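You operate a simulated robot arm through the tools that you are given. There is no shell and no other tool.

You are at the controls of a simulated robot arm. One attempt, no reset.

JOB
Back out the cover bolt that the screen calls NOT OK and tighten it again.
Fine: reverse rocker off at the end, the other bolts untouched, driver parked.

The check looks at the end state, three seconds after you hand in, the way a careful person would. Anything else that was tipped, shoved, dropped, spilled or broken makes it a failure. A push-on lid holds only when it is set on centred and level and pressed home; a screw cap is set on level and turned clockwise until tight.

ROBOT AND FRAMES
A 7-joint arm with a two-finger parallel gripper, fixed in place. Base frame: the origin is at the foot of the arm, x ahead of it, y to its left, z up; the work surface is at about z = 0.88. Lengths are in m, angles in rad, forces in N, time in s.
Its first joint turns from -2.601 to 2.601 rad. Payload 3.43 kg.
The TCP is the grasp point between the finger pads, 0.03 m short of the fingertips. In the tool frame z runs along the fingers and y along their closing line. Largest opening 0.094 m; finger width 0.028, thickness 0.01; the body of the gripper, 0.05 by 0.096 m, starts 0.055 m behind the TCP.
Orientation is that of the tool frame in the base frame, as a unit quaternion [x, y, z, w]. With the fingers straight down and closing along the base's y, the tool's x points along the base's -x, its y along +y and its z along -z.

CONTROLS
- The arm moves only by the tool servo_tool. Its argument "targets" is a list of rows, each a list of 7 numbers: the finger opening in m, from 0 to 0.094, then the shift along the tool's x, y, z in m, then the turn, a rotation vector about the tool's x, y, z in rad. In form: [[grip, dx, dy, dz, rx, ry, rz], ...]. A call has 1 to 20 rows; each row is the pose to reach, as a shift and turn from the pose commanded when the call began, along the tool's axes at that moment. Each row takes 0.2 s and may step no farther than 0.05 m and 0.15 rad from the row before; otherwise, or with a gripper value out of range, the whole call is refused. Where a pose cannot be reached the arm comes as near as it can. A force on the tool above 50 N (or 10 N above the force at the start of the call, whichever is more), or a blocked arm, ends the call early, and 0.2 s more pass. The fingers move at their own pace (about 0.045 m/s each) and stop on an object; they squeeze with about 23 N. The grip force told is the motor's: it shows also when the fingers shut on nothing. Time passes only in rows, and 0.2 s behind the last, so rows that repeat a pose let the fingers close. The reply holds the time, the measured pose of the TCP, the force on the tool along the base axes, the opening and the grip force, in the units named above and with some noise, with the torque about the TCP (base axes, N m) and any sound that the robot's microphone picked up.
- Cameras (640 x 400 px; columns grow to the right, rows downward): "scene" is fixed at [0.0514, 0.5005, 1.6066]; the picture's right is [0.80, -0.60, 0.00], its down [-0.45, -0.60, -0.66] and it looks along [0.40, 0.53, -0.75] (base axes); focal length 301 px, centre (320, 200). "wrist" rides on the gripper at [0.076, 0.014, -0.102] in the tool frame; the picture's right is [-0.18, 0.98, 0.00], its down [-0.75, -0.14, -0.64] and it looks along [-0.63, -0.12, 0.77] (tool axes); focal length 243 px, centre (320, 200). There is no depth. A picture from a camera that has moved, and an enlarged one, comes with that camera's place and axes in the base frame and with its lens.
- capture(camera): a new picture of that camera. It takes no simulated time.
- zoom(camera, box): a new picture of the part [left, top, right, bottom] of that camera's present view, enlarged. It takes no simulated time.
- job_done(): hands the job in; it is judged then, once.

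Nothing tells you positions but the pictures and the camera data. Unless the task says otherwise, let go and move clear before handing in.

The tools are called after ">>>" as name(argument=value, ...) on one line, values as JSON. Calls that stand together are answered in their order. servo_tool: Moves the arm, as the interface text tells. Its arguments: {"type":"object","properties":{"targets":{"type":"array"}},"required":["targets"]} The other tools are called the same way: capture (camera) takes a picture; zoom (camera, box) takes an enlarged picture of a part of a camera's view; job_done () hands the job in.

At the start:

```text
time_s: 0.0
tool_pos: [0.2892, 0.9449, 1.215]
tool_rot: [0.0, 1.0, 0.0, 0.0]
wrist_force: [-0.4, 0.4, -0.1]
moment: [0.0, 0.01, 0.0]
opening: 0.0937
finger_force: 0.1
```

scene: 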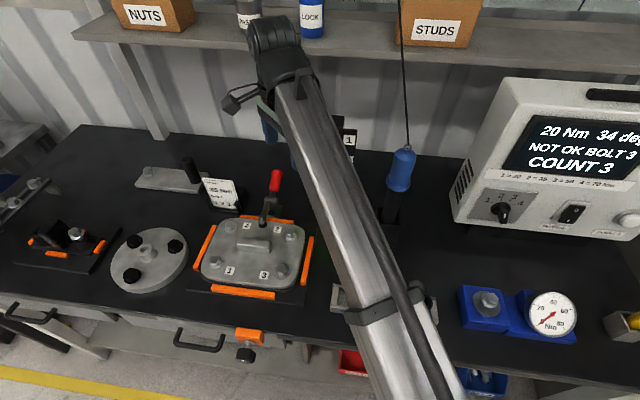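
wrist: 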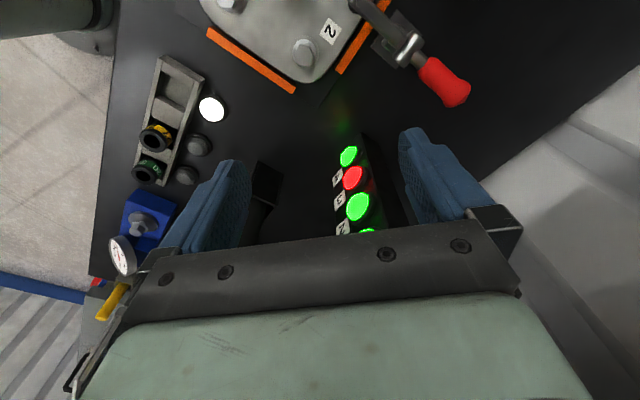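

The screen reads "NOT OK BOLT 3", with a cover plate with numbered bolts, a hanging blue driver, and a controller with a rotary selector and a rocker. I'll take closer looks before moving.

>>> zoom(camera="scene", box=[440, 70, 640, 240])

>>> zoom(camera="scene", box=[180, 160, 340, 310])

>>> zoom(camera="scene", box=[340, 120, 480, 320])

>>> zoom(camera="scene", box=[440, 250, 640, 400])

>>> zoom(camera="wrist", box=[200, 0, 480, 240])

>>> zoom(camera="wrist", box=[80, 40, 280, 300])

```text
2.35 times, centred on (540, 155) of scene
camera zoom: at [0.0514, 0.5005, 1.6066], right [0.8, -0.6, 0.0], down [-0.45, -0.6, -0.66], along [0.4, 0.53, -0.75], focal length 708 px, centre (-198, 306)
```

zoom: 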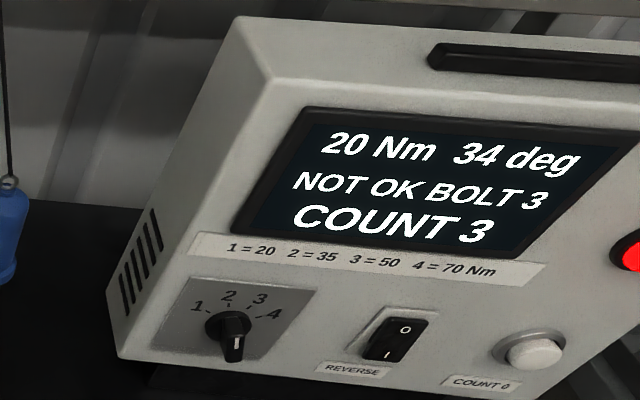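

```text
2.67 times, centred on (260, 235) of scene
camera zoom: at [0.0514, 0.5005, 1.6066], right [0.8, -0.6, 0.0], down [-0.45, -0.6, -0.66], along [0.4, 0.53, -0.75], focal length 802 px, centre (480, 107)
```

zoom: 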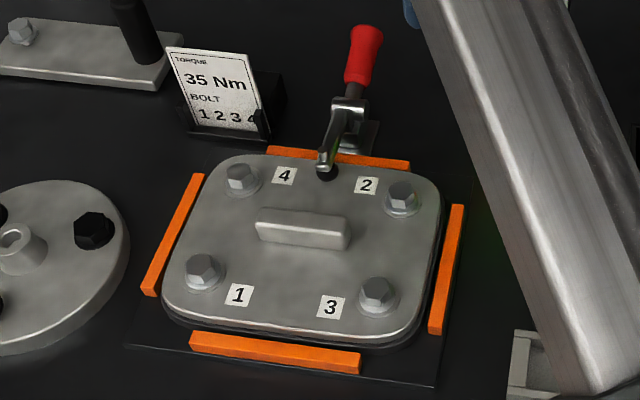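

```text
2.00 times, centred on (410, 220) of scene
camera zoom: at [0.0514, 0.5005, 1.6066], right [0.8, -0.6, 0.0], down [-0.45, -0.6, -0.66], along [0.4, 0.53, -0.75], focal length 602 px, centre (140, 160)
```

zoom: 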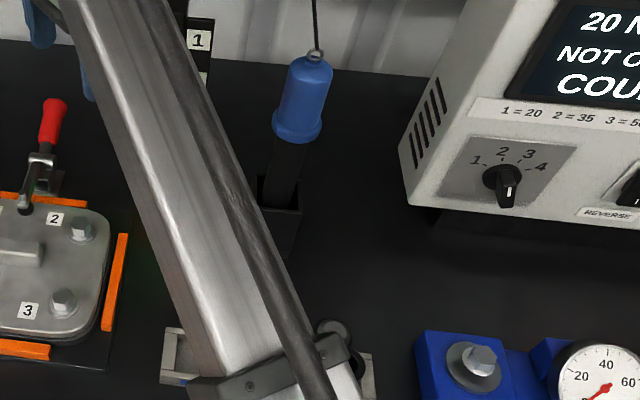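

```text
2.67 times, centred on (540, 325) of scene
camera zoom: at [0.0514, 0.5005, 1.6066], right [0.8, -0.6, 0.0], down [-0.45, -0.6, -0.66], along [0.4, 0.53, -0.75], focal length 802 px, centre (-267, -133)
```

zoom: 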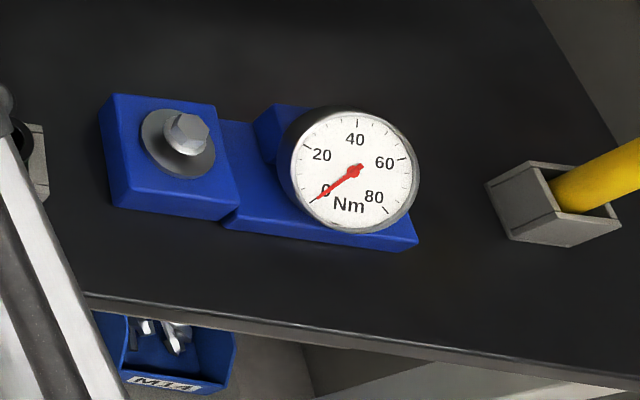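

```text
1.67 times, centred on (340, 120) of wrist
camera zoom: at [0.212, 0.9583, 1.3181], right [0.18, 0.98, 0.0], down [0.75, -0.14, 0.64], along [0.63, -0.12, -0.77], focal length 404 px, centre (287, 333)
```

zoom: 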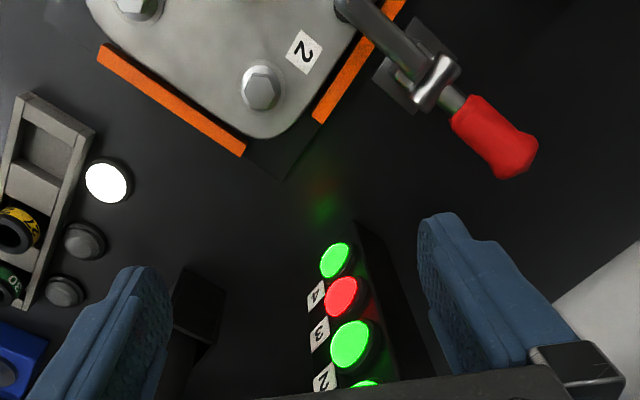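

```text
1.54 times, centred on (180, 170) of wrist
camera zoom: at [0.212, 0.9583, 1.3181], right [0.18, 0.98, 0.0], down [0.75, -0.14, 0.64], along [0.63, -0.12, -0.77], focal length 373 px, centre (535, 246)
```

zoom: 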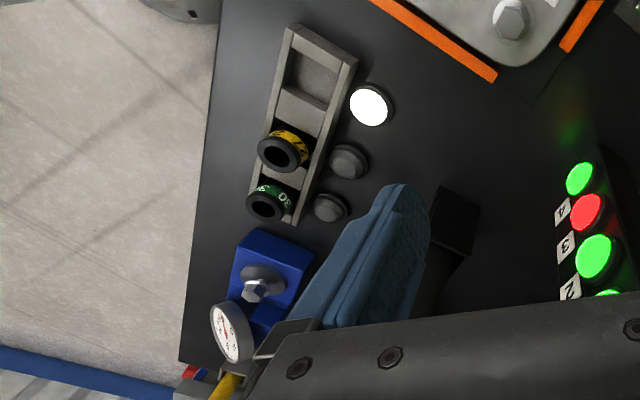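

The driver hangs by a cable in a holder at about (0.53, 0.81), and cover bolt 3 is near (0.20, 0.86). The controller has a selector and a reverse rocker, and the card asks for 35 Nm. I'll pull the arm back to a clear spot so both cameras can see the parts.

>>> servo_tool(targets=[[0.09, -0.002, -0.041, -0.014, 0, 0, 0], [0.09, -0.004, -0.082, -0.028, 0, 0, 0], [0.09, -0.006, -0.123, -0.042, 0, 0, 0], [0.09, -0.008, -0.164, -0.056, 0, 0, 0], [0.09, -0.01, -0.205, -0.07, 0, 0, 0], [0.09, -0.011, -0.245, -0.085, 0, 0, 0]])

>>> capture(camera="scene")

>>> capture(camera="wrist")

```text
time_s: 1.4
tool_pos: [0.3167, 0.7335, 1.2423]
tool_rot: [0.0, 0.999, 0.04, 0.015]
wrist_force: [0.1, -0.2, -0.1]
moment: [-0.01, -0.03, -0.02]
opening: 0.0901
finger_force: 0.2
out of reach, approached as far as the arm can: row 2, 3, 4, 5, 6
```

```text
taken
```

scene: 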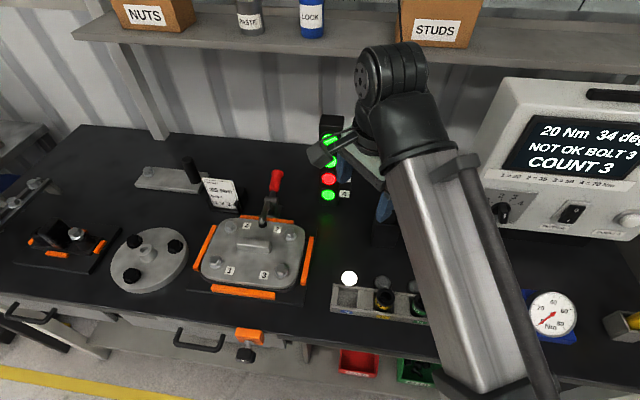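

```text
taken
camera wrist: at [0.2373, 0.739, 1.3437], right [0.18, 0.98, 0.08], down [0.73, -0.19, 0.65], along [0.65, -0.06, -0.76], focal length 243 px, centre (320, 200)
```

wrist: 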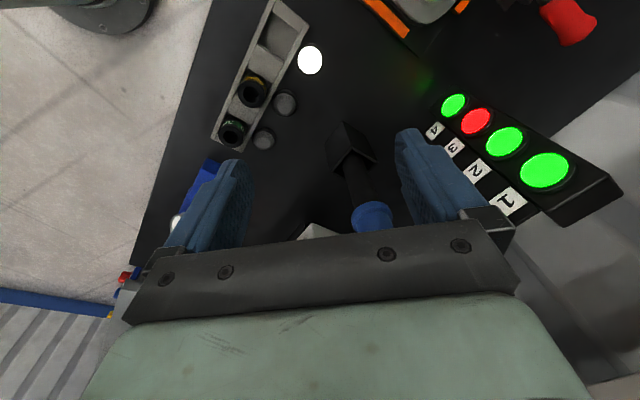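

The driver sits in a black holder with its blue handle up, and there is a socket tray with one slot empty and its lamp lit. The arm is near a limit in this pose, so I'll yaw the tool to put the camera side outward, which suits a horizontal grip on the handle.

>>> servo_tool(targets=[[0.09, 0, 0, 0.01, 0, 0, 0.14], [0.09, 0, 0, 0.02, 0, 0, 0.28], [0.09, 0, 0, 0.03, 0, 0, 0.42], [0.09, 0, 0, 0.04, 0, 0, 0.56], [0.09, 0, 0, 0.04, 0, 0, 0.7], [0.09, 0, 0, 0.04, 0, 0, 0.84]])

>>> capture(camera="scene")

>>> capture(camera="wrist")

```text
time_s: 2.8
tool_pos: [0.3134, 0.7355, 1.2053]
tool_rot: [0.408, 0.912, 0.042, -0.003]
wrist_force: [0.3, 0.1, -0.1]
moment: [0.01, -0.02, 0.0]
opening: 0.0899
finger_force: 0.0
```

```text
taken
```

scene: 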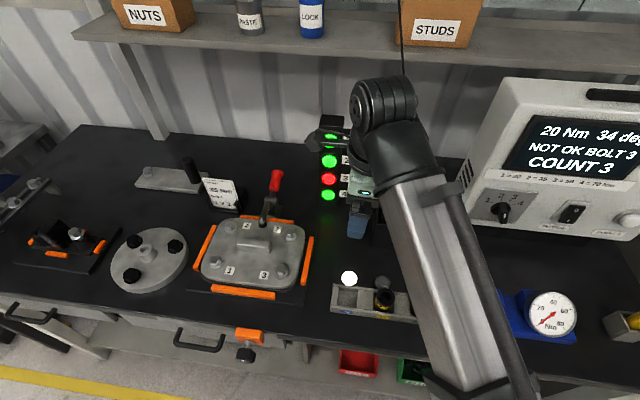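

```text
taken
camera wrist: at [0.27, 0.7921, 1.3121], right [0.86, 0.51, 0.07], down [0.38, -0.71, 0.6], along [0.35, -0.49, -0.8], focal length 243 px, centre (320, 200)
```

wrist: 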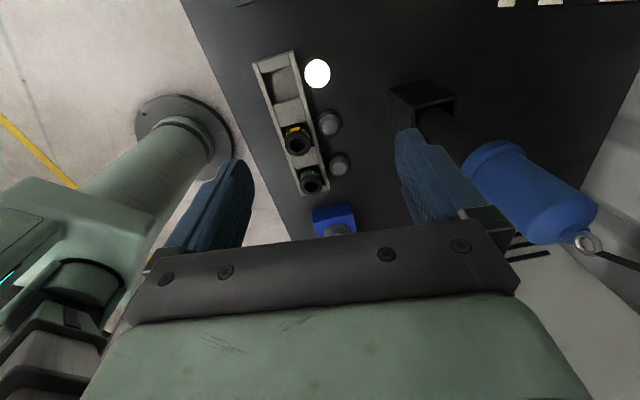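

Triangulating the ring at the top of the driver puts it at about (0.49, 0.783, 1.214). I'll zoom in on the driver, tray and controller from here.

>>> zoom(camera="wrist", box=[370, 60, 640, 280])

>>> zoom(camera="wrist", box=[230, 40, 390, 240])

>>> zoom(camera="scene", box=[470, 170, 640, 250])

>>> zoom(camera="scene", box=[310, 240, 430, 340])

```text
1.82 times, centred on (505, 170) of wrist
camera zoom: at [0.27, 0.7921, 1.3121], right [0.86, 0.51, 0.07], down [0.38, -0.71, 0.6], along [0.35, -0.49, -0.8], focal length 441 px, centre (-16, 254)
```

zoom: 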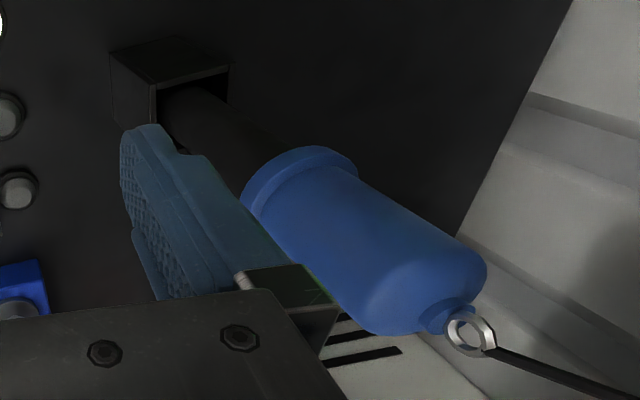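

```text
2.00 times, centred on (310, 140) of wrist
camera zoom: at [0.27, 0.7921, 1.3121], right [0.86, 0.51, 0.07], down [0.38, -0.71, 0.6], along [0.35, -0.49, -0.8], focal length 485 px, centre (340, 320)
```

zoom: 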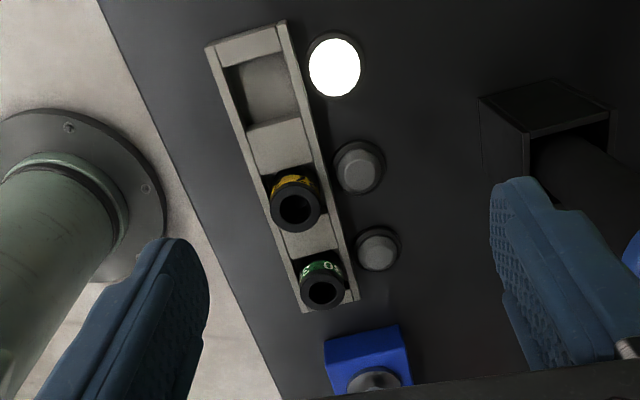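

```text
3.76 times, centred on (555, 210) of scene
camera zoom: at [0.0514, 0.5005, 1.6066], right [0.8, -0.6, 0.0], down [-0.45, -0.6, -0.66], along [0.4, 0.53, -0.75], focal length 1133 px, centre (-565, 162)
```

zoom: 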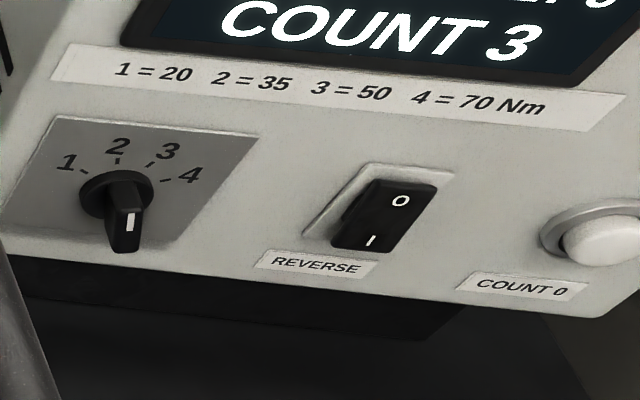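

```text
4.00 times, centred on (370, 290) of scene
camera zoom: at [0.0514, 0.5005, 1.6066], right [0.8, -0.6, 0.0], down [-0.45, -0.6, -0.66], along [0.4, 0.53, -0.75], focal length 1204 px, centre (120, -160)
```

zoom: 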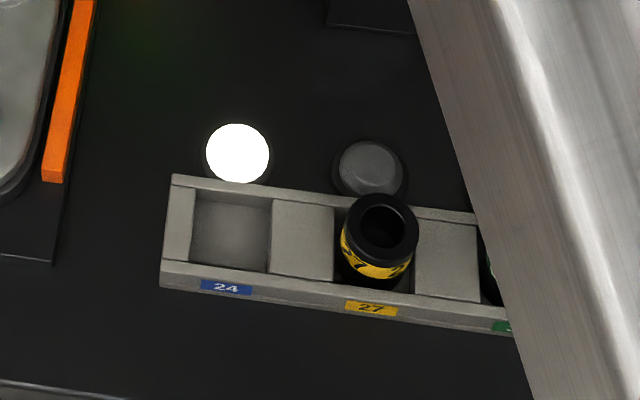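

The tray slots are labelled 24, 27 and 30. The 24 is out, so it is probably on the driver. Next I'll yaw the tool further and swing toward the controller to look at its selector and rocker up close.

>>> servo_tool(targets=[[0.09, -0.025, -0.004, 0, 0, 0, 0.143], [0.09, -0.05, -0.008, 0, 0, 0, 0.286], [0.09, -0.075, -0.012, 0, 0, 0, 0.429], [0.09, -0.1, -0.016, 0, 0, 0, 0.572], [0.09, -0.125, -0.02, 0, 0, 0, 0.715], [0.09, -0.15, -0.025, 0, 0, 0, 0.858], [0.09, -0.175, -0.03, 0, 0, 0, 1.0], [0.09, -0.2, -0.034, 0, 0, 0, 1.143], [0.09, -0.225, -0.038, 0, 0, 0, 1.286], [0.09, -0.25, -0.042, 0, 0, 0, 1.43]])

>>> capture(camera="scene")

>>> capture(camera="wrist")

```text
time_s: 5.0
tool_pos: [0.4657, 0.5212, 1.1811]
tool_rot: [0.869, 0.492, 0.038, -0.026]
wrist_force: [-0.4, 0.5, -0.1]
moment: [-0.03, -0.03, -0.02]
opening: 0.0899
finger_force: 0.0
out of reach, approached as far as the arm can: row 8, 9, 10
```

```text
taken
```

scene: 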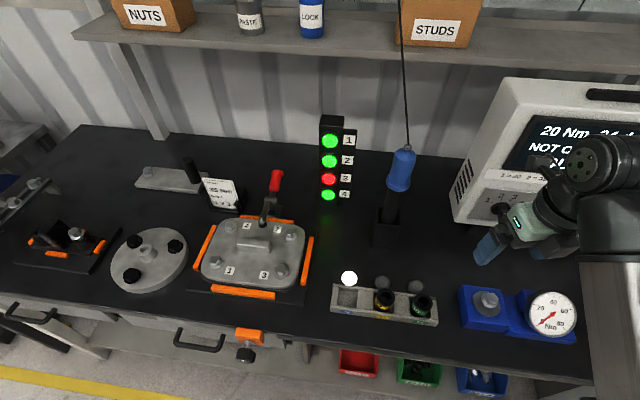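

```text
taken
camera wrist: at [0.5127, 0.5704, 1.2905], right [0.75, -0.66, -0.03], down [-0.53, -0.63, 0.57], along [-0.39, -0.42, -0.82], focal length 243 px, centre (320, 200)
```

wrist: 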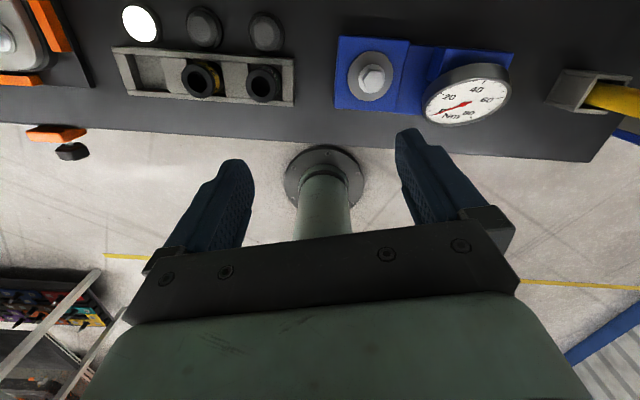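

The arm foot is visible in the wrist view, so orientation is as expected. Now I'll tilt the tool to horizontal so the wrist camera looks at the controller's face.

>>> servo_tool(targets=[[0.09, 0, 0, -0.005, 0, 0.15, 0], [0.09, 0, 0, -0.01, 0, 0.3, 0], [0.09, 0, 0, -0.015, 0, 0.45, 0], [0.09, 0, 0, -0.02, 0, 0.6, 0], [0.09, 0, 0, -0.025, 0, 0.75, 0], [0.09, 0, 0, -0.03, 0, 0.9, 0], [0.09, 0, 0, -0.03, 0, 1.05, 0], [0.09, 0, 0, -0.03, 0, 1.2, 0], [0.09, 0, 0, -0.03, 0, 1.35, 0], [0.09, 0, 0, -0.03, 0, 1.5, 0]])

>>> capture(camera="scene")

>>> capture(camera="wrist")

```text
time_s: 7.2
tool_pos: [0.4644, 0.5184, 1.2129]
tool_rot: [0.609, 0.342, 0.621, -0.355]
wrist_force: [0.2, -0.6, 1.5]
moment: [-0.02, 0.01, 0.01]
opening: 0.09
finger_force: 0.0
```

```text
taken
```

scene: 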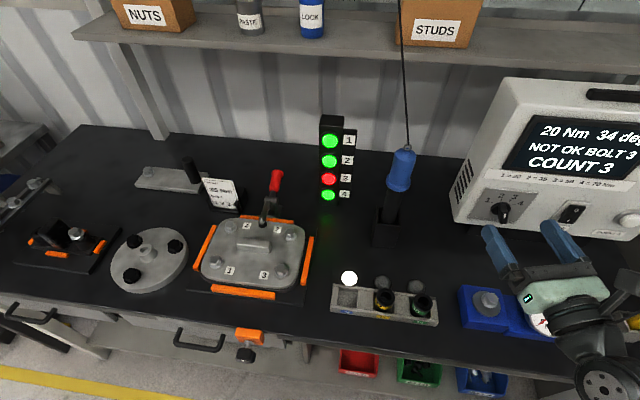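

```text
taken
camera wrist: at [0.4227, 0.4219, 1.2873], right [0.85, -0.5, -0.19], down [-0.45, -0.46, -0.77], along [0.29, 0.73, -0.61], focal length 243 px, centre (320, 200)
```

wrist: 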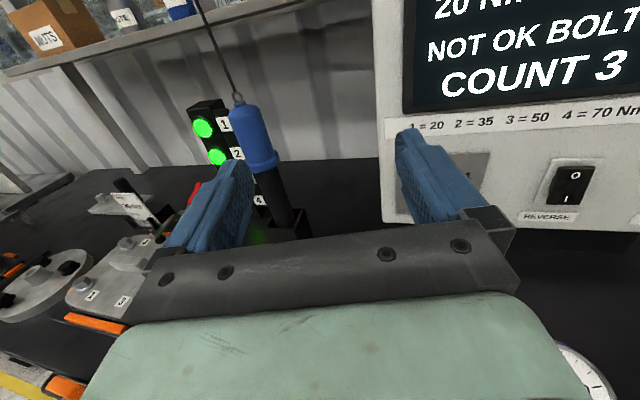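

The controller's face is clear now: the rocker is at about (0.81, 0.50, 1.04) and the face is roughly vertical with its normal along (-0.8, -0.6). I'll zoom in on the rocker, driver and lamps.

>>> zoom(camera="wrist", box=[480, 120, 640, 240])

>>> zoom(camera="wrist", box=[170, 60, 340, 250])

>>> zoom(camera="scene", box=[340, 120, 440, 250])

>>> zoom(camera="scene", box=[480, 180, 600, 240])

```text
3.33 times, centred on (560, 180) of wrist
camera zoom: at [0.4227, 0.4219, 1.2873], right [0.85, -0.5, -0.19], down [-0.45, -0.46, -0.77], along [0.29, 0.73, -0.61], focal length 809 px, centre (-480, 267)
```

zoom: 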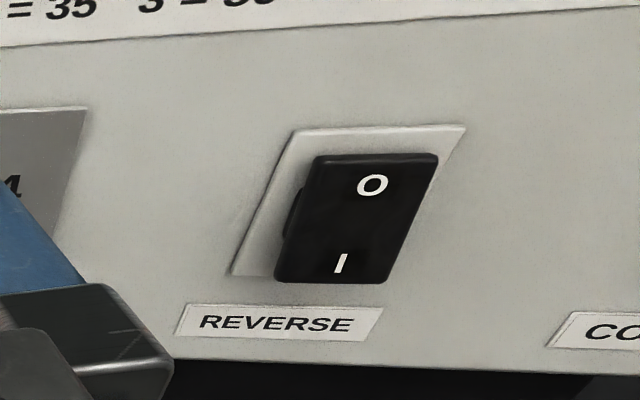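

```text
2.11 times, centred on (255, 155) of wrist
camera zoom: at [0.4227, 0.4219, 1.2873], right [0.85, -0.5, -0.19], down [-0.45, -0.46, -0.77], along [0.29, 0.73, -0.61], focal length 511 px, centre (457, 295)
```

zoom: 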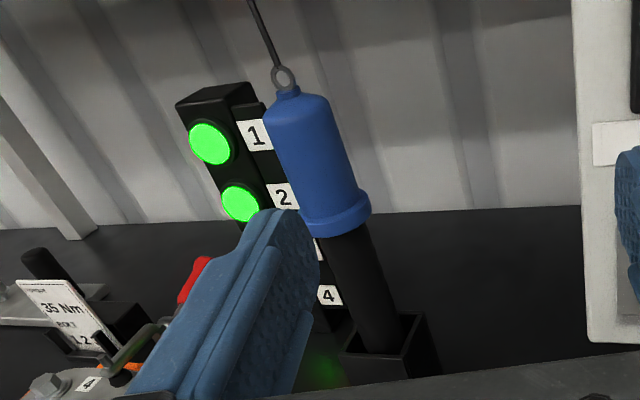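

```text
3.08 times, centred on (390, 185) of scene
camera zoom: at [0.0514, 0.5005, 1.6066], right [0.8, -0.6, 0.0], down [-0.45, -0.6, -0.66], along [0.4, 0.53, -0.75], focal length 926 px, centre (105, 246)
```

zoom: 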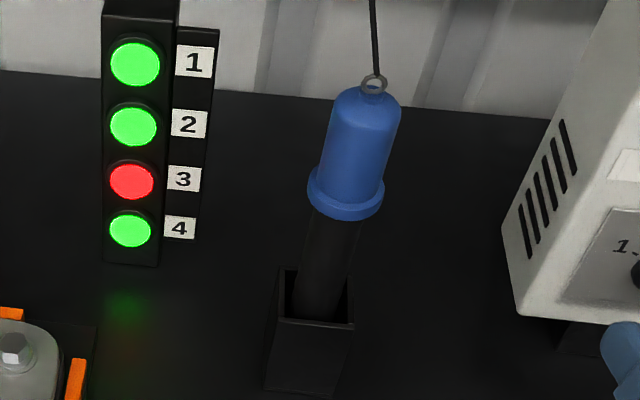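

```text
5.33 times, centred on (540, 210) of scene
camera zoom: at [0.0514, 0.5005, 1.6066], right [0.8, -0.6, 0.0], down [-0.45, -0.6, -0.66], along [0.4, 0.53, -0.75], focal length 1605 px, centre (-853, 147)
```

zoom: 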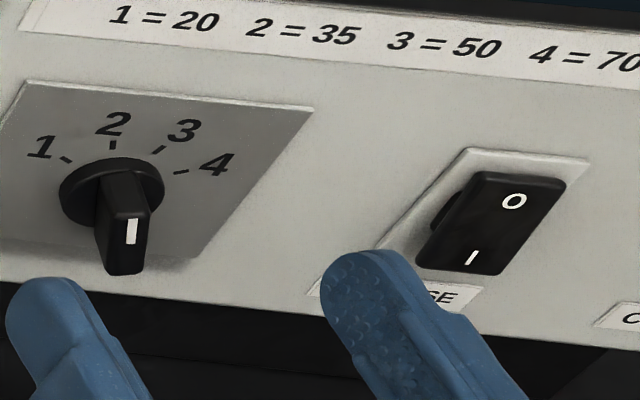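

The rocker reads O (its I side stands proud) and the selector bar seems to point at 2, which is 35 Nm. Next I'll close the fingers, tilt down 30° and move to a point about 8 cm in front of the rocker's lower half.

>>> servo_tool(targets=[[0.0, -0.018, 0.0355, 0.008, -0.03, -0.068, 0.007], [0.0, -0.0355, 0.071, 0.016, -0.061, -0.136, 0.0135], [0.0, -0.053, 0.1064, 0.024, -0.091, -0.204, 0.02], [0.0, -0.071, 0.142, 0.032, -0.1215, -0.2715, 0.027], [0.0, -0.089, 0.1774, 0.04, -0.152, -0.339, 0.034], [0.0, -0.1065, 0.213, 0.048, -0.182, -0.407, 0.0405], [0.0, -0.124, 0.248, 0.0555, -0.2126, -0.475, 0.047], [0.0, -0.142, 0.2838, 0.0634, -0.243, -0.543, 0.054]])

>>> capture(camera="scene")

>>> capture(camera="wrist")

```text
time_s: 9.0
tool_pos: [0.7409, 0.4333, 1.0709]
tool_rot: [0.8, 0.332, 0.461, -0.191]
wrist_force: [-0.3, 0.7, 0.2]
moment: [0.02, 0.0, -0.01]
opening: 0.0002
finger_force: 23.0
```

```text
taken
```

scene: 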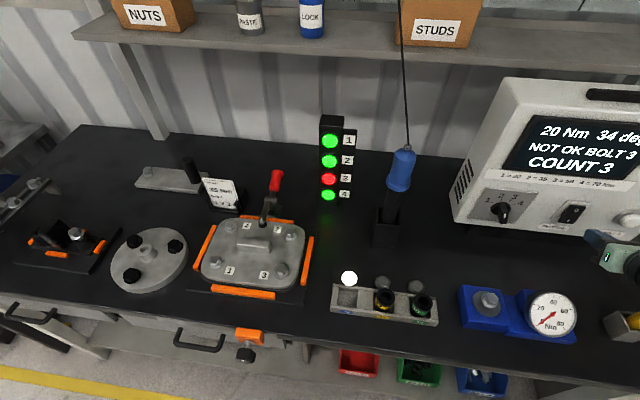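

```text
taken
camera wrist: at [0.7144, 0.3876, 1.1881], right [0.63, -0.76, -0.16], down [-0.76, -0.56, -0.33], along [0.16, 0.33, -0.93], focal length 243 px, centre (320, 200)
```

wrist: 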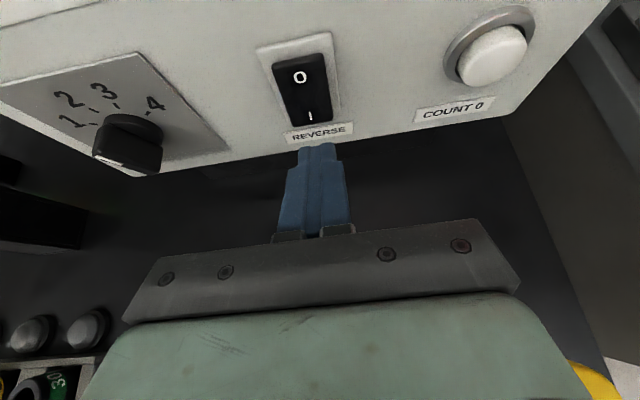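

The rocker's I end is at about (0.7925, 0.496, 1.032) and the O end about 33 mm above it. I'll line the closed fingertips up with the I end, about 15 mm short of contact, and then press.

>>> servo_tool(targets=[[0.0, -0.0102, -0.004, 0.0243, 0, 0, 0], [0.0, -0.0204, -0.008, 0.0487, 0, 0, 0]])

>>> capture(camera="wrist")

>>> zoom(camera="scene", box=[480, 150, 640, 270])

```text
time_s: 9.6
tool_pos: [0.7548, 0.4619, 1.0286]
tool_rot: [0.8, 0.332, 0.462, -0.191]
wrist_force: [-0.3, -0.4, -0.1]
moment: [0.0, -0.03, -0.01]
opening: 0.0
finger_force: 22.9
```

```text
taken
camera wrist: at [0.7291, 0.4158, 1.1463], right [0.63, -0.76, -0.16], down [-0.76, -0.56, -0.33], along [0.16, 0.33, -0.93], focal length 243 px, centre (320, 200)
```

wrist: 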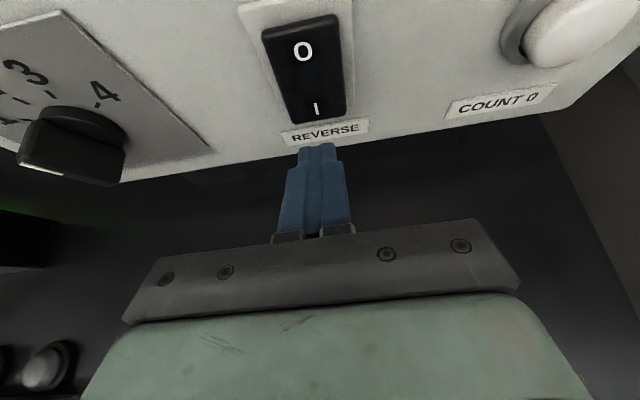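

```text
3.33 times, centred on (560, 210) of scene
camera zoom: at [0.0514, 0.5005, 1.6066], right [0.8, -0.6, 0.0], down [-0.45, -0.6, -0.66], along [0.4, 0.53, -0.75], focal length 1003 px, centre (-480, 167)
```

zoom: 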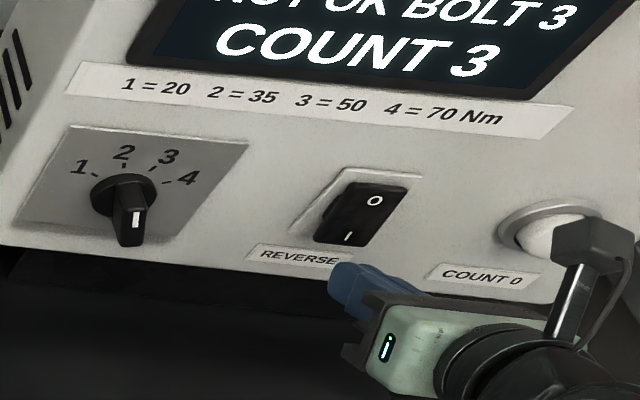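

The fingertips line up with the I end. I'll press straight into the face in small steps, with the 50 N stop as a guard.

>>> servo_tool(targets=[[0.0, 0.00346, 0, -0.002, 0, 0, 0], [0.0, 0.00596, 0, 0.0023, 0, 0, 0], [0.0, 0.00846, 0, 0.0067, 0, 0, 0], [0.0, 0.01096, 0, 0.011, 0, 0, 0], [0.0, 0.01246, 0, 0.0136, 0, 0, 0], [0.0, 0.01396, 0, 0.0162, 0, 0, 0], [0.0, 0.01546, 0, 0.0188, 0, 0, 0]])

>>> capture(camera="wrist")

>>> zoom(camera="scene", box=[480, 70, 640, 270])

```text
time_s: 11.2
tool_pos: [0.7725, 0.4771, 1.0328]
tool_rot: [0.8, 0.333, 0.46, -0.192]
wrist_force: [-20.1, -22.6, 4.1]
moment: [0.18, 0.14, 0.02]
opening: 0.0
finger_force: 23.5
```

```text
taken
camera wrist: at [0.7467, 0.4304, 1.1502], right [0.63, -0.76, -0.16], down [-0.76, -0.56, -0.33], along [0.16, 0.33, -0.93], focal length 243 px, centre (320, 200)
```

wrist: 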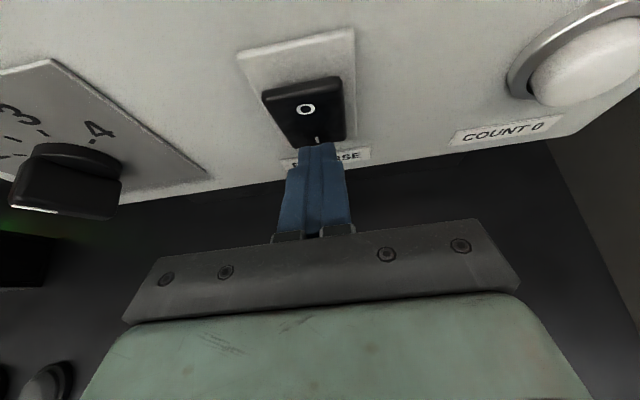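

```text
2.00 times, centred on (560, 170) of scene
camera zoom: at [0.0514, 0.5005, 1.6066], right [0.8, -0.6, 0.0], down [-0.45, -0.6, -0.66], along [0.4, 0.53, -0.75], focal length 602 px, centre (-160, 260)
```

zoom: 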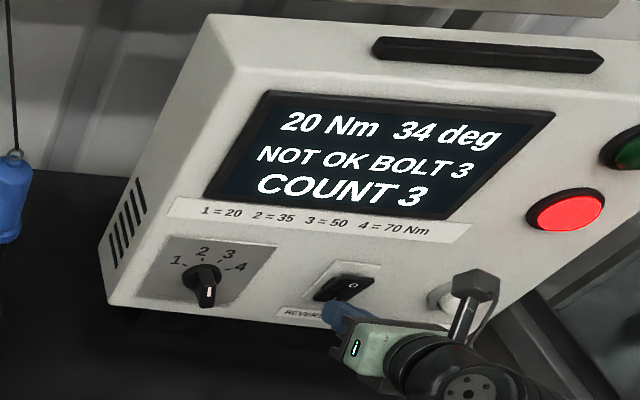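

The rocker has tipped with the I end in, at about 30 N. I'll back straight out and check that it stays on.

>>> servo_tool(targets=[[0.0, -0.01, 0, -0.0173, 0, 0, 0], [0.0, -0.025, 0, -0.0433, 0, 0, 0], [0.0, -0.035, 0, -0.0666, 0, 0, 0]])

>>> capture(camera="wrist")

>>> zoom(camera="scene", box=[480, 70, 640, 270])

```text
time_s: 12.0
tool_pos: [0.7233, 0.4247, 1.0348]
tool_rot: [0.8, 0.333, 0.461, -0.192]
wrist_force: [0.4, 0.0, 0.5]
moment: [0.01, 0.06, 0.01]
opening: 0.0001
finger_force: 22.7
```

```text
taken
camera wrist: at [0.6967, 0.3783, 1.1528], right [0.63, -0.76, -0.16], down [-0.76, -0.56, -0.33], along [0.16, 0.33, -0.93], focal length 243 px, centre (320, 200)
```

wrist: 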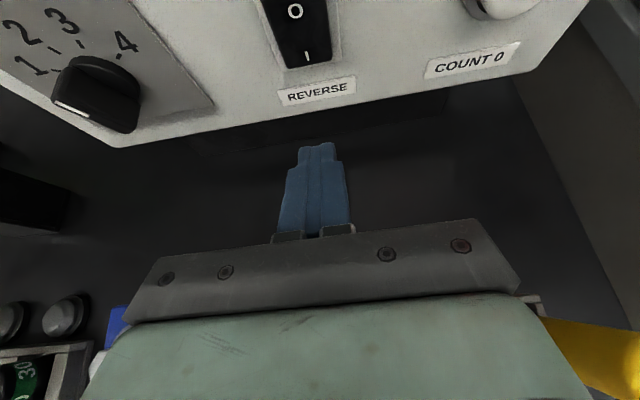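

```text
2.00 times, centred on (560, 170) of scene
camera zoom: at [0.0514, 0.5005, 1.6066], right [0.8, -0.6, 0.0], down [-0.45, -0.6, -0.66], along [0.4, 0.53, -0.75], focal length 602 px, centre (-160, 260)
```

zoom: 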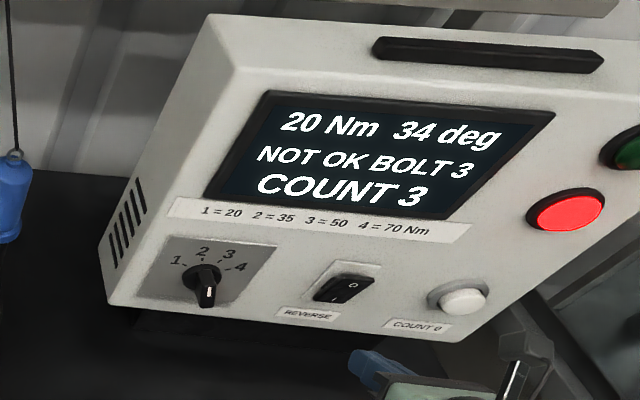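

The rocker stays at I. I'll double-check the selector and rocker with closer zooms.

>>> zoom(camera="wrist", box=[0, 0, 200, 150])

>>> zoom(camera="scene", box=[480, 180, 600, 240])

>>> capture(camera="scene")

```text
2.67 times, centred on (100, 75) of wrist
camera zoom: at [0.6967, 0.3783, 1.1528], right [0.63, -0.76, -0.16], down [-0.76, -0.56, -0.33], along [0.16, 0.33, -0.93], focal length 647 px, centre (907, 533)
```

zoom: 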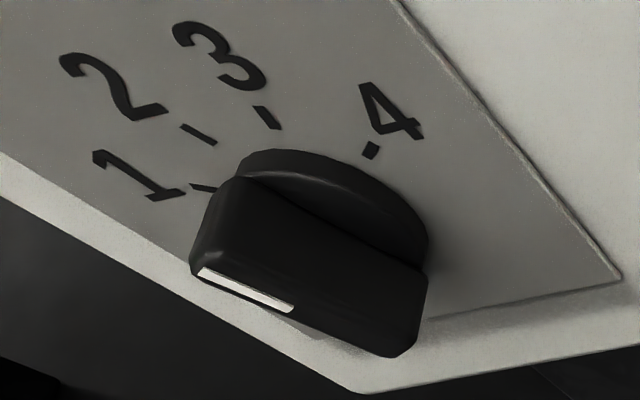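

```text
5.33 times, centred on (540, 210) of scene
camera zoom: at [0.0514, 0.5005, 1.6066], right [0.8, -0.6, 0.0], down [-0.45, -0.6, -0.66], along [0.4, 0.53, -0.75], focal length 1605 px, centre (-853, 147)
```

zoom: 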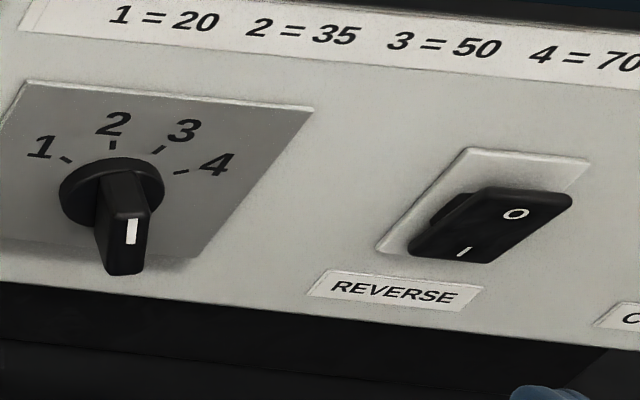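

```text
taken
```

scene: 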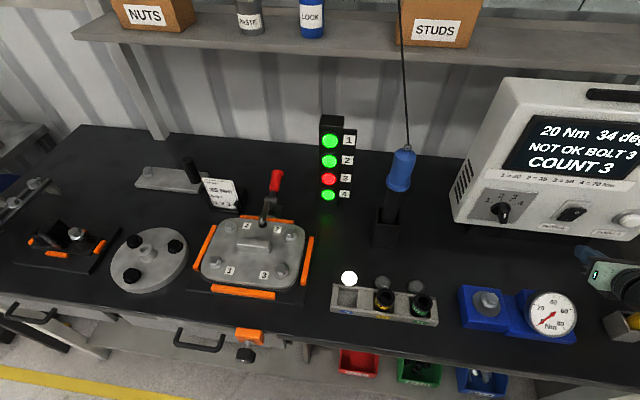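

The selector points at 2 (35 Nm) and the rocker is on I. Next I'll back off and open the fingers, turning the tool horizontal and facing the driver, whose axis I take to be (0.486, 0.782) with the handle from z 1.125 to 1.205.

>>> servo_tool(targets=[[0.0, 0.0151, -0.0234, -0.0289, 0.0373, 0.087, -0.01], [0.03, 0.0302, -0.0468, -0.0577, 0.0746, 0.1739, -0.02], [0.06, 0.0453, -0.0702, -0.0866, 0.1119, 0.2609, -0.03], [0.09, 0.0604, -0.0936, -0.1154, 0.1491, 0.3479, -0.04], [0.09, 0.0755, -0.117, -0.1443, 0.1864, 0.4348, -0.05], [0.09, 0.0906, -0.1404, -0.1731, 0.2237, 0.5218, -0.06]])

>>> capture(camera="wrist")

```text
time_s: 13.4
tool_pos: [0.5459, 0.4499, 1.1989]
tool_rot: [0.618, 0.344, 0.618, -0.344]
wrist_force: [-1.1, 0.7, -0.6]
moment: [-0.02, 0.02, -0.02]
opening: 0.0897
finger_force: 0.2
```

```text
taken
camera wrist: at [0.5036, 0.3552, 1.2762], right [0.84, -0.52, -0.18], down [-0.46, -0.47, -0.75], along [0.3, 0.71, -0.63], focal length 243 px, centre (320, 200)
```

wrist: 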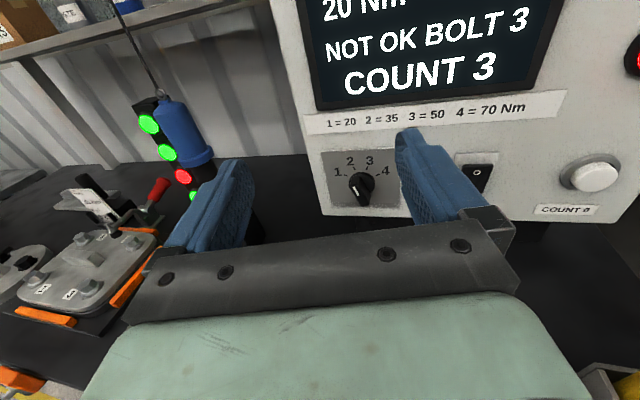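

The selector clearly reads 2. Moving to a pre-grasp 12 cm in front of the driver handle, centred between the fingers.

>>> servo_tool(targets=[[0.09, -0.009, -0.0382, 0.0214, 0, 0, 0], [0.09, -0.0183, -0.0764, 0.0427, 0, 0, 0], [0.09, -0.0275, -0.1146, 0.0641, 0, 0, 0], [0.09, -0.0367, -0.1528, 0.0855, 0, 0, 0], [0.09, -0.0458, -0.191, 0.1068, 0, 0, 0], [0.09, -0.055, -0.2292, 0.1282, 0, 0, 0]])

>>> capture(camera="wrist")

>>> capture(camera="scene")

```text
time_s: 14.8
tool_pos: [0.4467, 0.6648, 1.1427]
tool_rot: [0.608, 0.358, 0.614, -0.355]
wrist_force: [-0.1, 0.5, -0.6]
moment: [0.0, -0.02, 0.0]
opening: 0.0901
finger_force: 0.0
out of reach, approached as far as the arm can: row 5, 6
```

```text
taken
camera wrist: at [0.4077, 0.5687, 1.2191], right [0.86, -0.48, -0.18], down [-0.43, -0.49, -0.76], along [0.28, 0.73, -0.63], focal length 243 px, centre (320, 200)
```

wrist: 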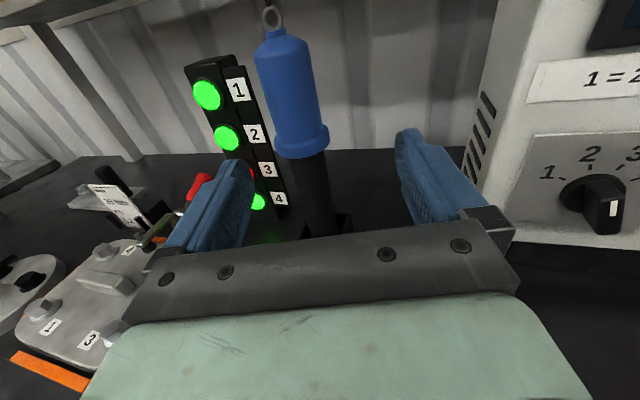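

```text
taken
```

scene: 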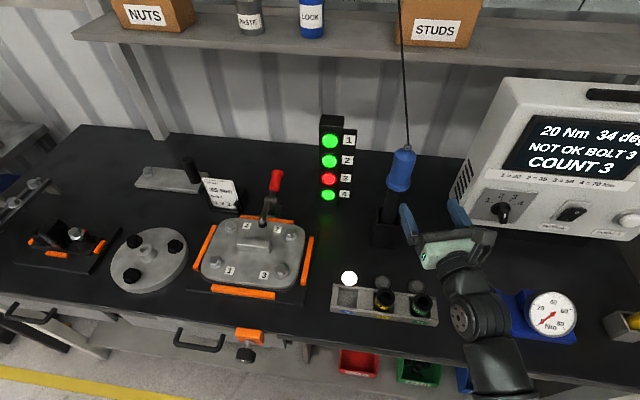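

The driver is ahead but about 2 cm left of centre, and the arm hit a joint limit moving left. I'll yaw the tool left toward the driver and see whether that frees it.

>>> servo_tool(targets=[[0.09, 0, 0, 0, 0.1, 0, 0], [0.09, 0, 0, 0, 0.2, 0, 0]])

>>> capture(camera="wrist")

```text
time_s: 15.4
tool_pos: [0.4467, 0.6659, 1.1415]
tool_rot: [0.581, 0.405, 0.579, -0.404]
wrist_force: [-0.1, 0.0, -0.8]
moment: [0.02, -0.04, -0.01]
opening: 0.0898
finger_force: 0.0
```

```text
taken
camera wrist: at [0.4241, 0.5639, 1.2192], right [0.92, -0.34, -0.18], down [-0.35, -0.55, -0.75], along [0.15, 0.76, -0.63], focal length 243 px, centre (320, 200)
```

wrist: 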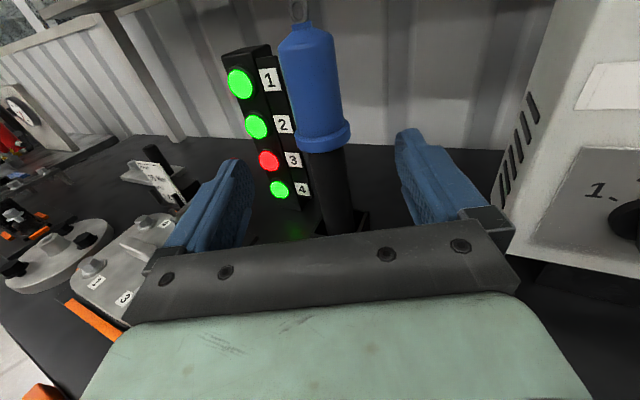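

Yawing left works, and the handle is now centred between the fingers. I'll advance about 12 cm so it sits at the TCP just above the flange.

>>> servo_tool(targets=[[0.09, 0.001, -0.001, 0.03, 0, 0, 0], [0.09, 0.002, -0.002, 0.06, 0, 0, 0], [0.09, 0.003, -0.003, 0.09, 0, 0, 0]])

>>> capture(camera="wrist")

>>> zoom(camera="scene", box=[340, 120, 480, 260])

```text
time_s: 16.2
tool_pos: [0.4729, 0.7506, 1.1454]
tool_rot: [0.58, 0.404, 0.58, -0.404]
wrist_force: [-0.7, -0.2, 0.8]
moment: [0.0, 0.01, -0.03]
opening: 0.0899
finger_force: 0.0
```

```text
taken
camera wrist: at [0.4505, 0.6497, 1.2225], right [0.92, -0.34, -0.18], down [-0.36, -0.55, -0.75], along [0.15, 0.76, -0.63], focal length 243 px, centre (320, 200)
```

wrist: 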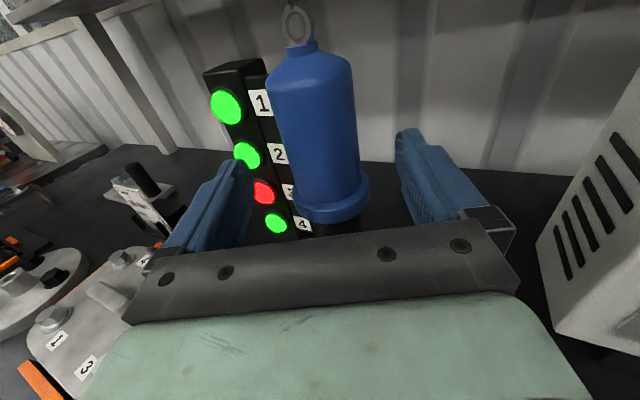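

```text
2.86 times, centred on (410, 190) of scene
camera zoom: at [0.0514, 0.5005, 1.6066], right [0.8, -0.6, 0.0], down [-0.45, -0.6, -0.66], along [0.4, 0.53, -0.75], focal length 860 px, centre (63, 229)
```

zoom: 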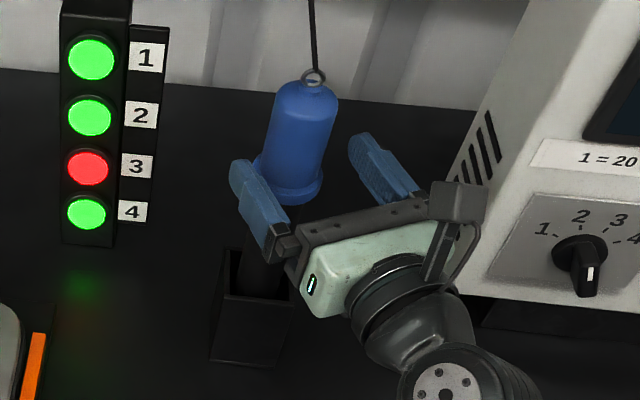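

The handle is centred with about 3.4 cm still to go. I'll advance that and close the fingers on it.

>>> servo_tool(targets=[[0.09, 0, 0.0005, 0.017, 0, 0, 0], [0.09, 0, 0.001, 0.034, 0, 0, 0], [0.05, 0, 0.001, 0.034, 0, 0, 0], [0.03, 0, 0.001, 0.034, 0, 0, 0], [0.0, 0, 0.001, 0.034, 0, 0, 0], [0.0, 0, 0.001, 0.034, 0, 0, 0], [0.0, 0, 0.001, 0.034, 0, 0, 0]])

>>> capture(camera="wrist")

>>> zoom(camera="scene", box=[340, 120, 480, 260])

```text
time_s: 17.8
tool_pos: [0.4869, 0.7824, 1.1449]
tool_rot: [0.58, 0.404, 0.58, -0.404]
wrist_force: [-0.2, 0.6, 0.3]
moment: [0.14, 0.0, 0.01]
opening: 0.0488
finger_force: 22.8
```

```text
taken
camera wrist: at [0.4643, 0.6806, 1.2211], right [0.92, -0.34, -0.18], down [-0.36, -0.55, -0.75], along [0.15, 0.76, -0.63], focal length 243 px, centre (320, 200)
```

wrist: 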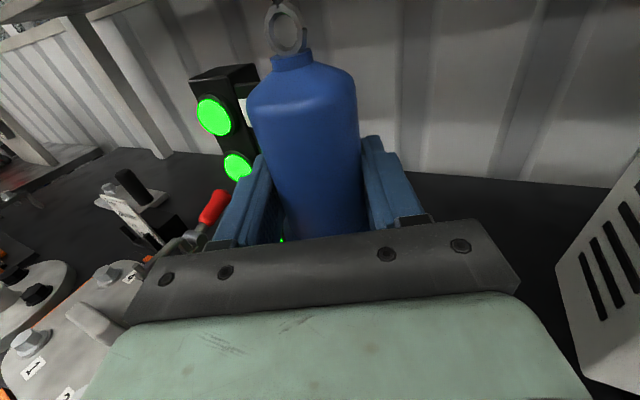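

```text
2.86 times, centred on (410, 190) of scene
camera zoom: at [0.0514, 0.5005, 1.6066], right [0.8, -0.6, 0.0], down [-0.45, -0.6, -0.66], along [0.4, 0.53, -0.75], focal length 860 px, centre (63, 229)
```

zoom: 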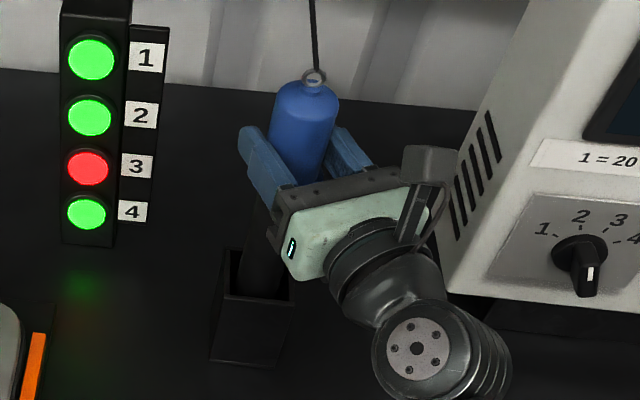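

The handle is gripped (opening 0.0488) in the park position (0.4869, 0.7824, 1.1449), which I'll need again later. Before lifting, I'll zoom in on the cover to refine bolt 3's position.

>>> zoom(camera="wrist", box=[0, 200, 200, 400])

>>> zoom(camera="scene", box=[190, 200, 320, 300])

```text
2.00 times, centred on (100, 300) of wrist
camera zoom: at [0.4643, 0.6806, 1.2211], right [0.92, -0.34, -0.18], down [-0.36, -0.55, -0.75], along [0.15, 0.76, -0.63], focal length 485 px, centre (760, 0)
```

zoom: 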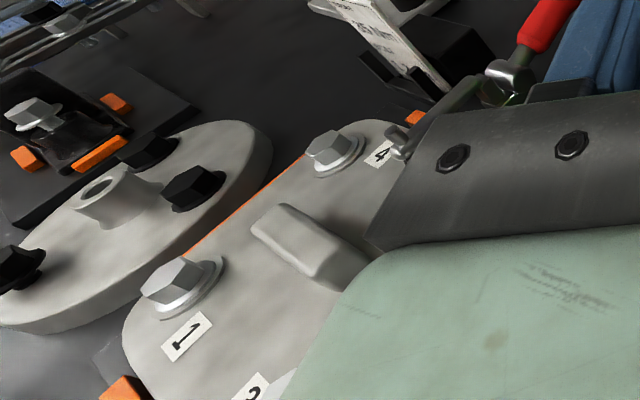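

```text
4.00 times, centred on (255, 250) of scene
camera zoom: at [0.0514, 0.5005, 1.6066], right [0.8, -0.6, 0.0], down [-0.45, -0.6, -0.66], along [0.4, 0.53, -0.75], focal length 1204 px, centre (580, 0)
```

zoom: 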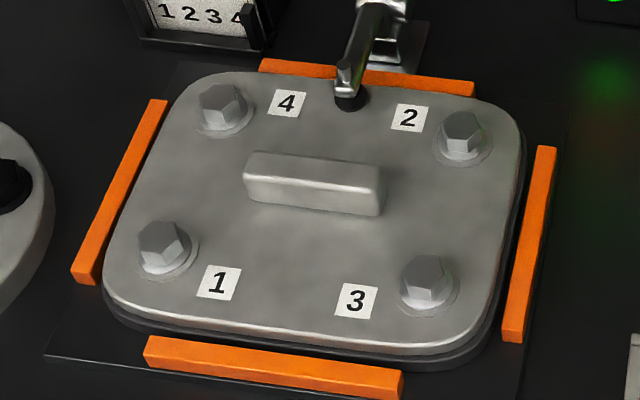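

The cover surface comes out at z ≈ 0.93 and bolt 3 at about (0.194, 0.842). I'll take a tighter zoom on bolt 3's head to get its height.

>>> zoom(camera="scene", box=[265, 250, 305, 290])

>>> zoom(camera="wrist", box=[30, 260, 110, 360])

```text
10.00 times, centred on (285, 270) of scene
camera zoom: at [0.0514, 0.5005, 1.6066], right [0.8, -0.6, 0.0], down [-0.45, -0.6, -0.66], along [0.4, 0.53, -0.75], focal length 3010 px, centre (670, -500)
```

zoom: 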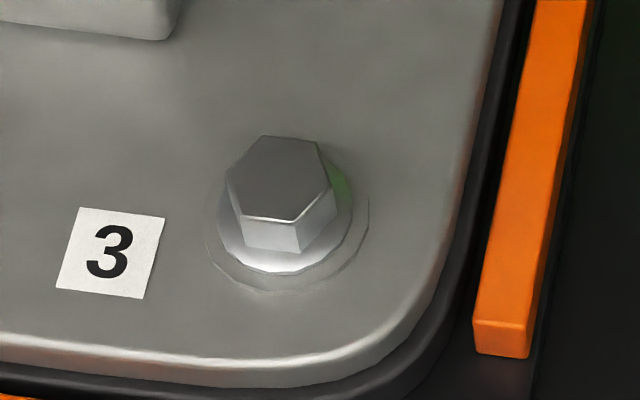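

```text
4.00 times, centred on (70, 310) of wrist
camera zoom: at [0.4643, 0.6806, 1.2211], right [0.92, -0.34, -0.18], down [-0.36, -0.55, -0.75], along [0.15, 0.76, -0.63], focal length 970 px, centre (1320, -240)
```

zoom: 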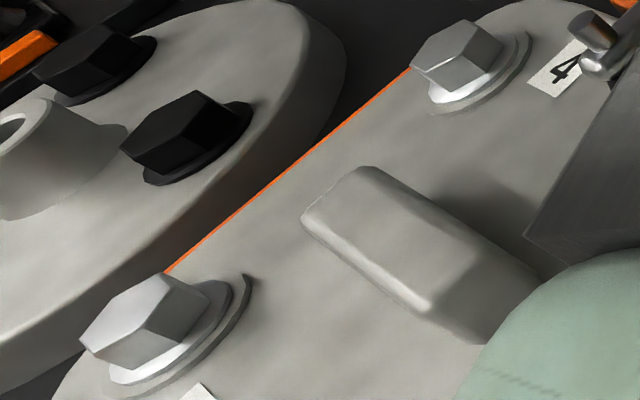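

Bolt 3's head top is at about z 0.957, a 24 mm hex, on axis near (0.192, 0.8415). Now I'll lift the driver straight up out of its holder.

>>> servo_tool(targets=[[0.0, 0.015, 0, 0, 0, 0, 0], [0.0, 0.035, 0, 0, 0, 0, 0], [0.0, 0.06, 0, 0, 0, 0, 0]])

>>> capture(camera="scene")

>>> capture(camera="wrist")

```text
time_s: 18.6
tool_pos: [0.4859, 0.7853, 1.2042]
tool_rot: [0.58, 0.405, 0.579, -0.405]
wrist_force: [0.1, -0.6, -4.6]
moment: [0.07, 0.03, 0.01]
opening: 0.0488
finger_force: 23.3
```

```text
taken
```

scene: 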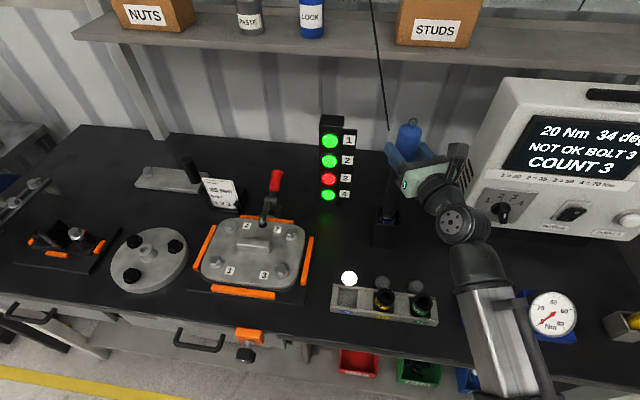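

```text
taken
camera wrist: at [0.4627, 0.6834, 1.2817], right [0.92, -0.34, -0.19], down [-0.36, -0.56, -0.75], along [0.15, 0.76, -0.63], focal length 243 px, centre (320, 200)
```

wrist: 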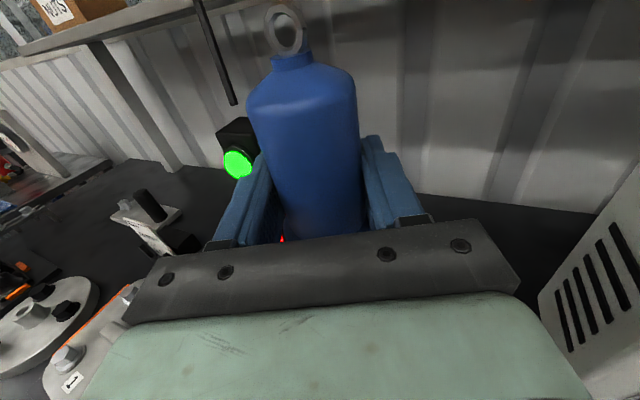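

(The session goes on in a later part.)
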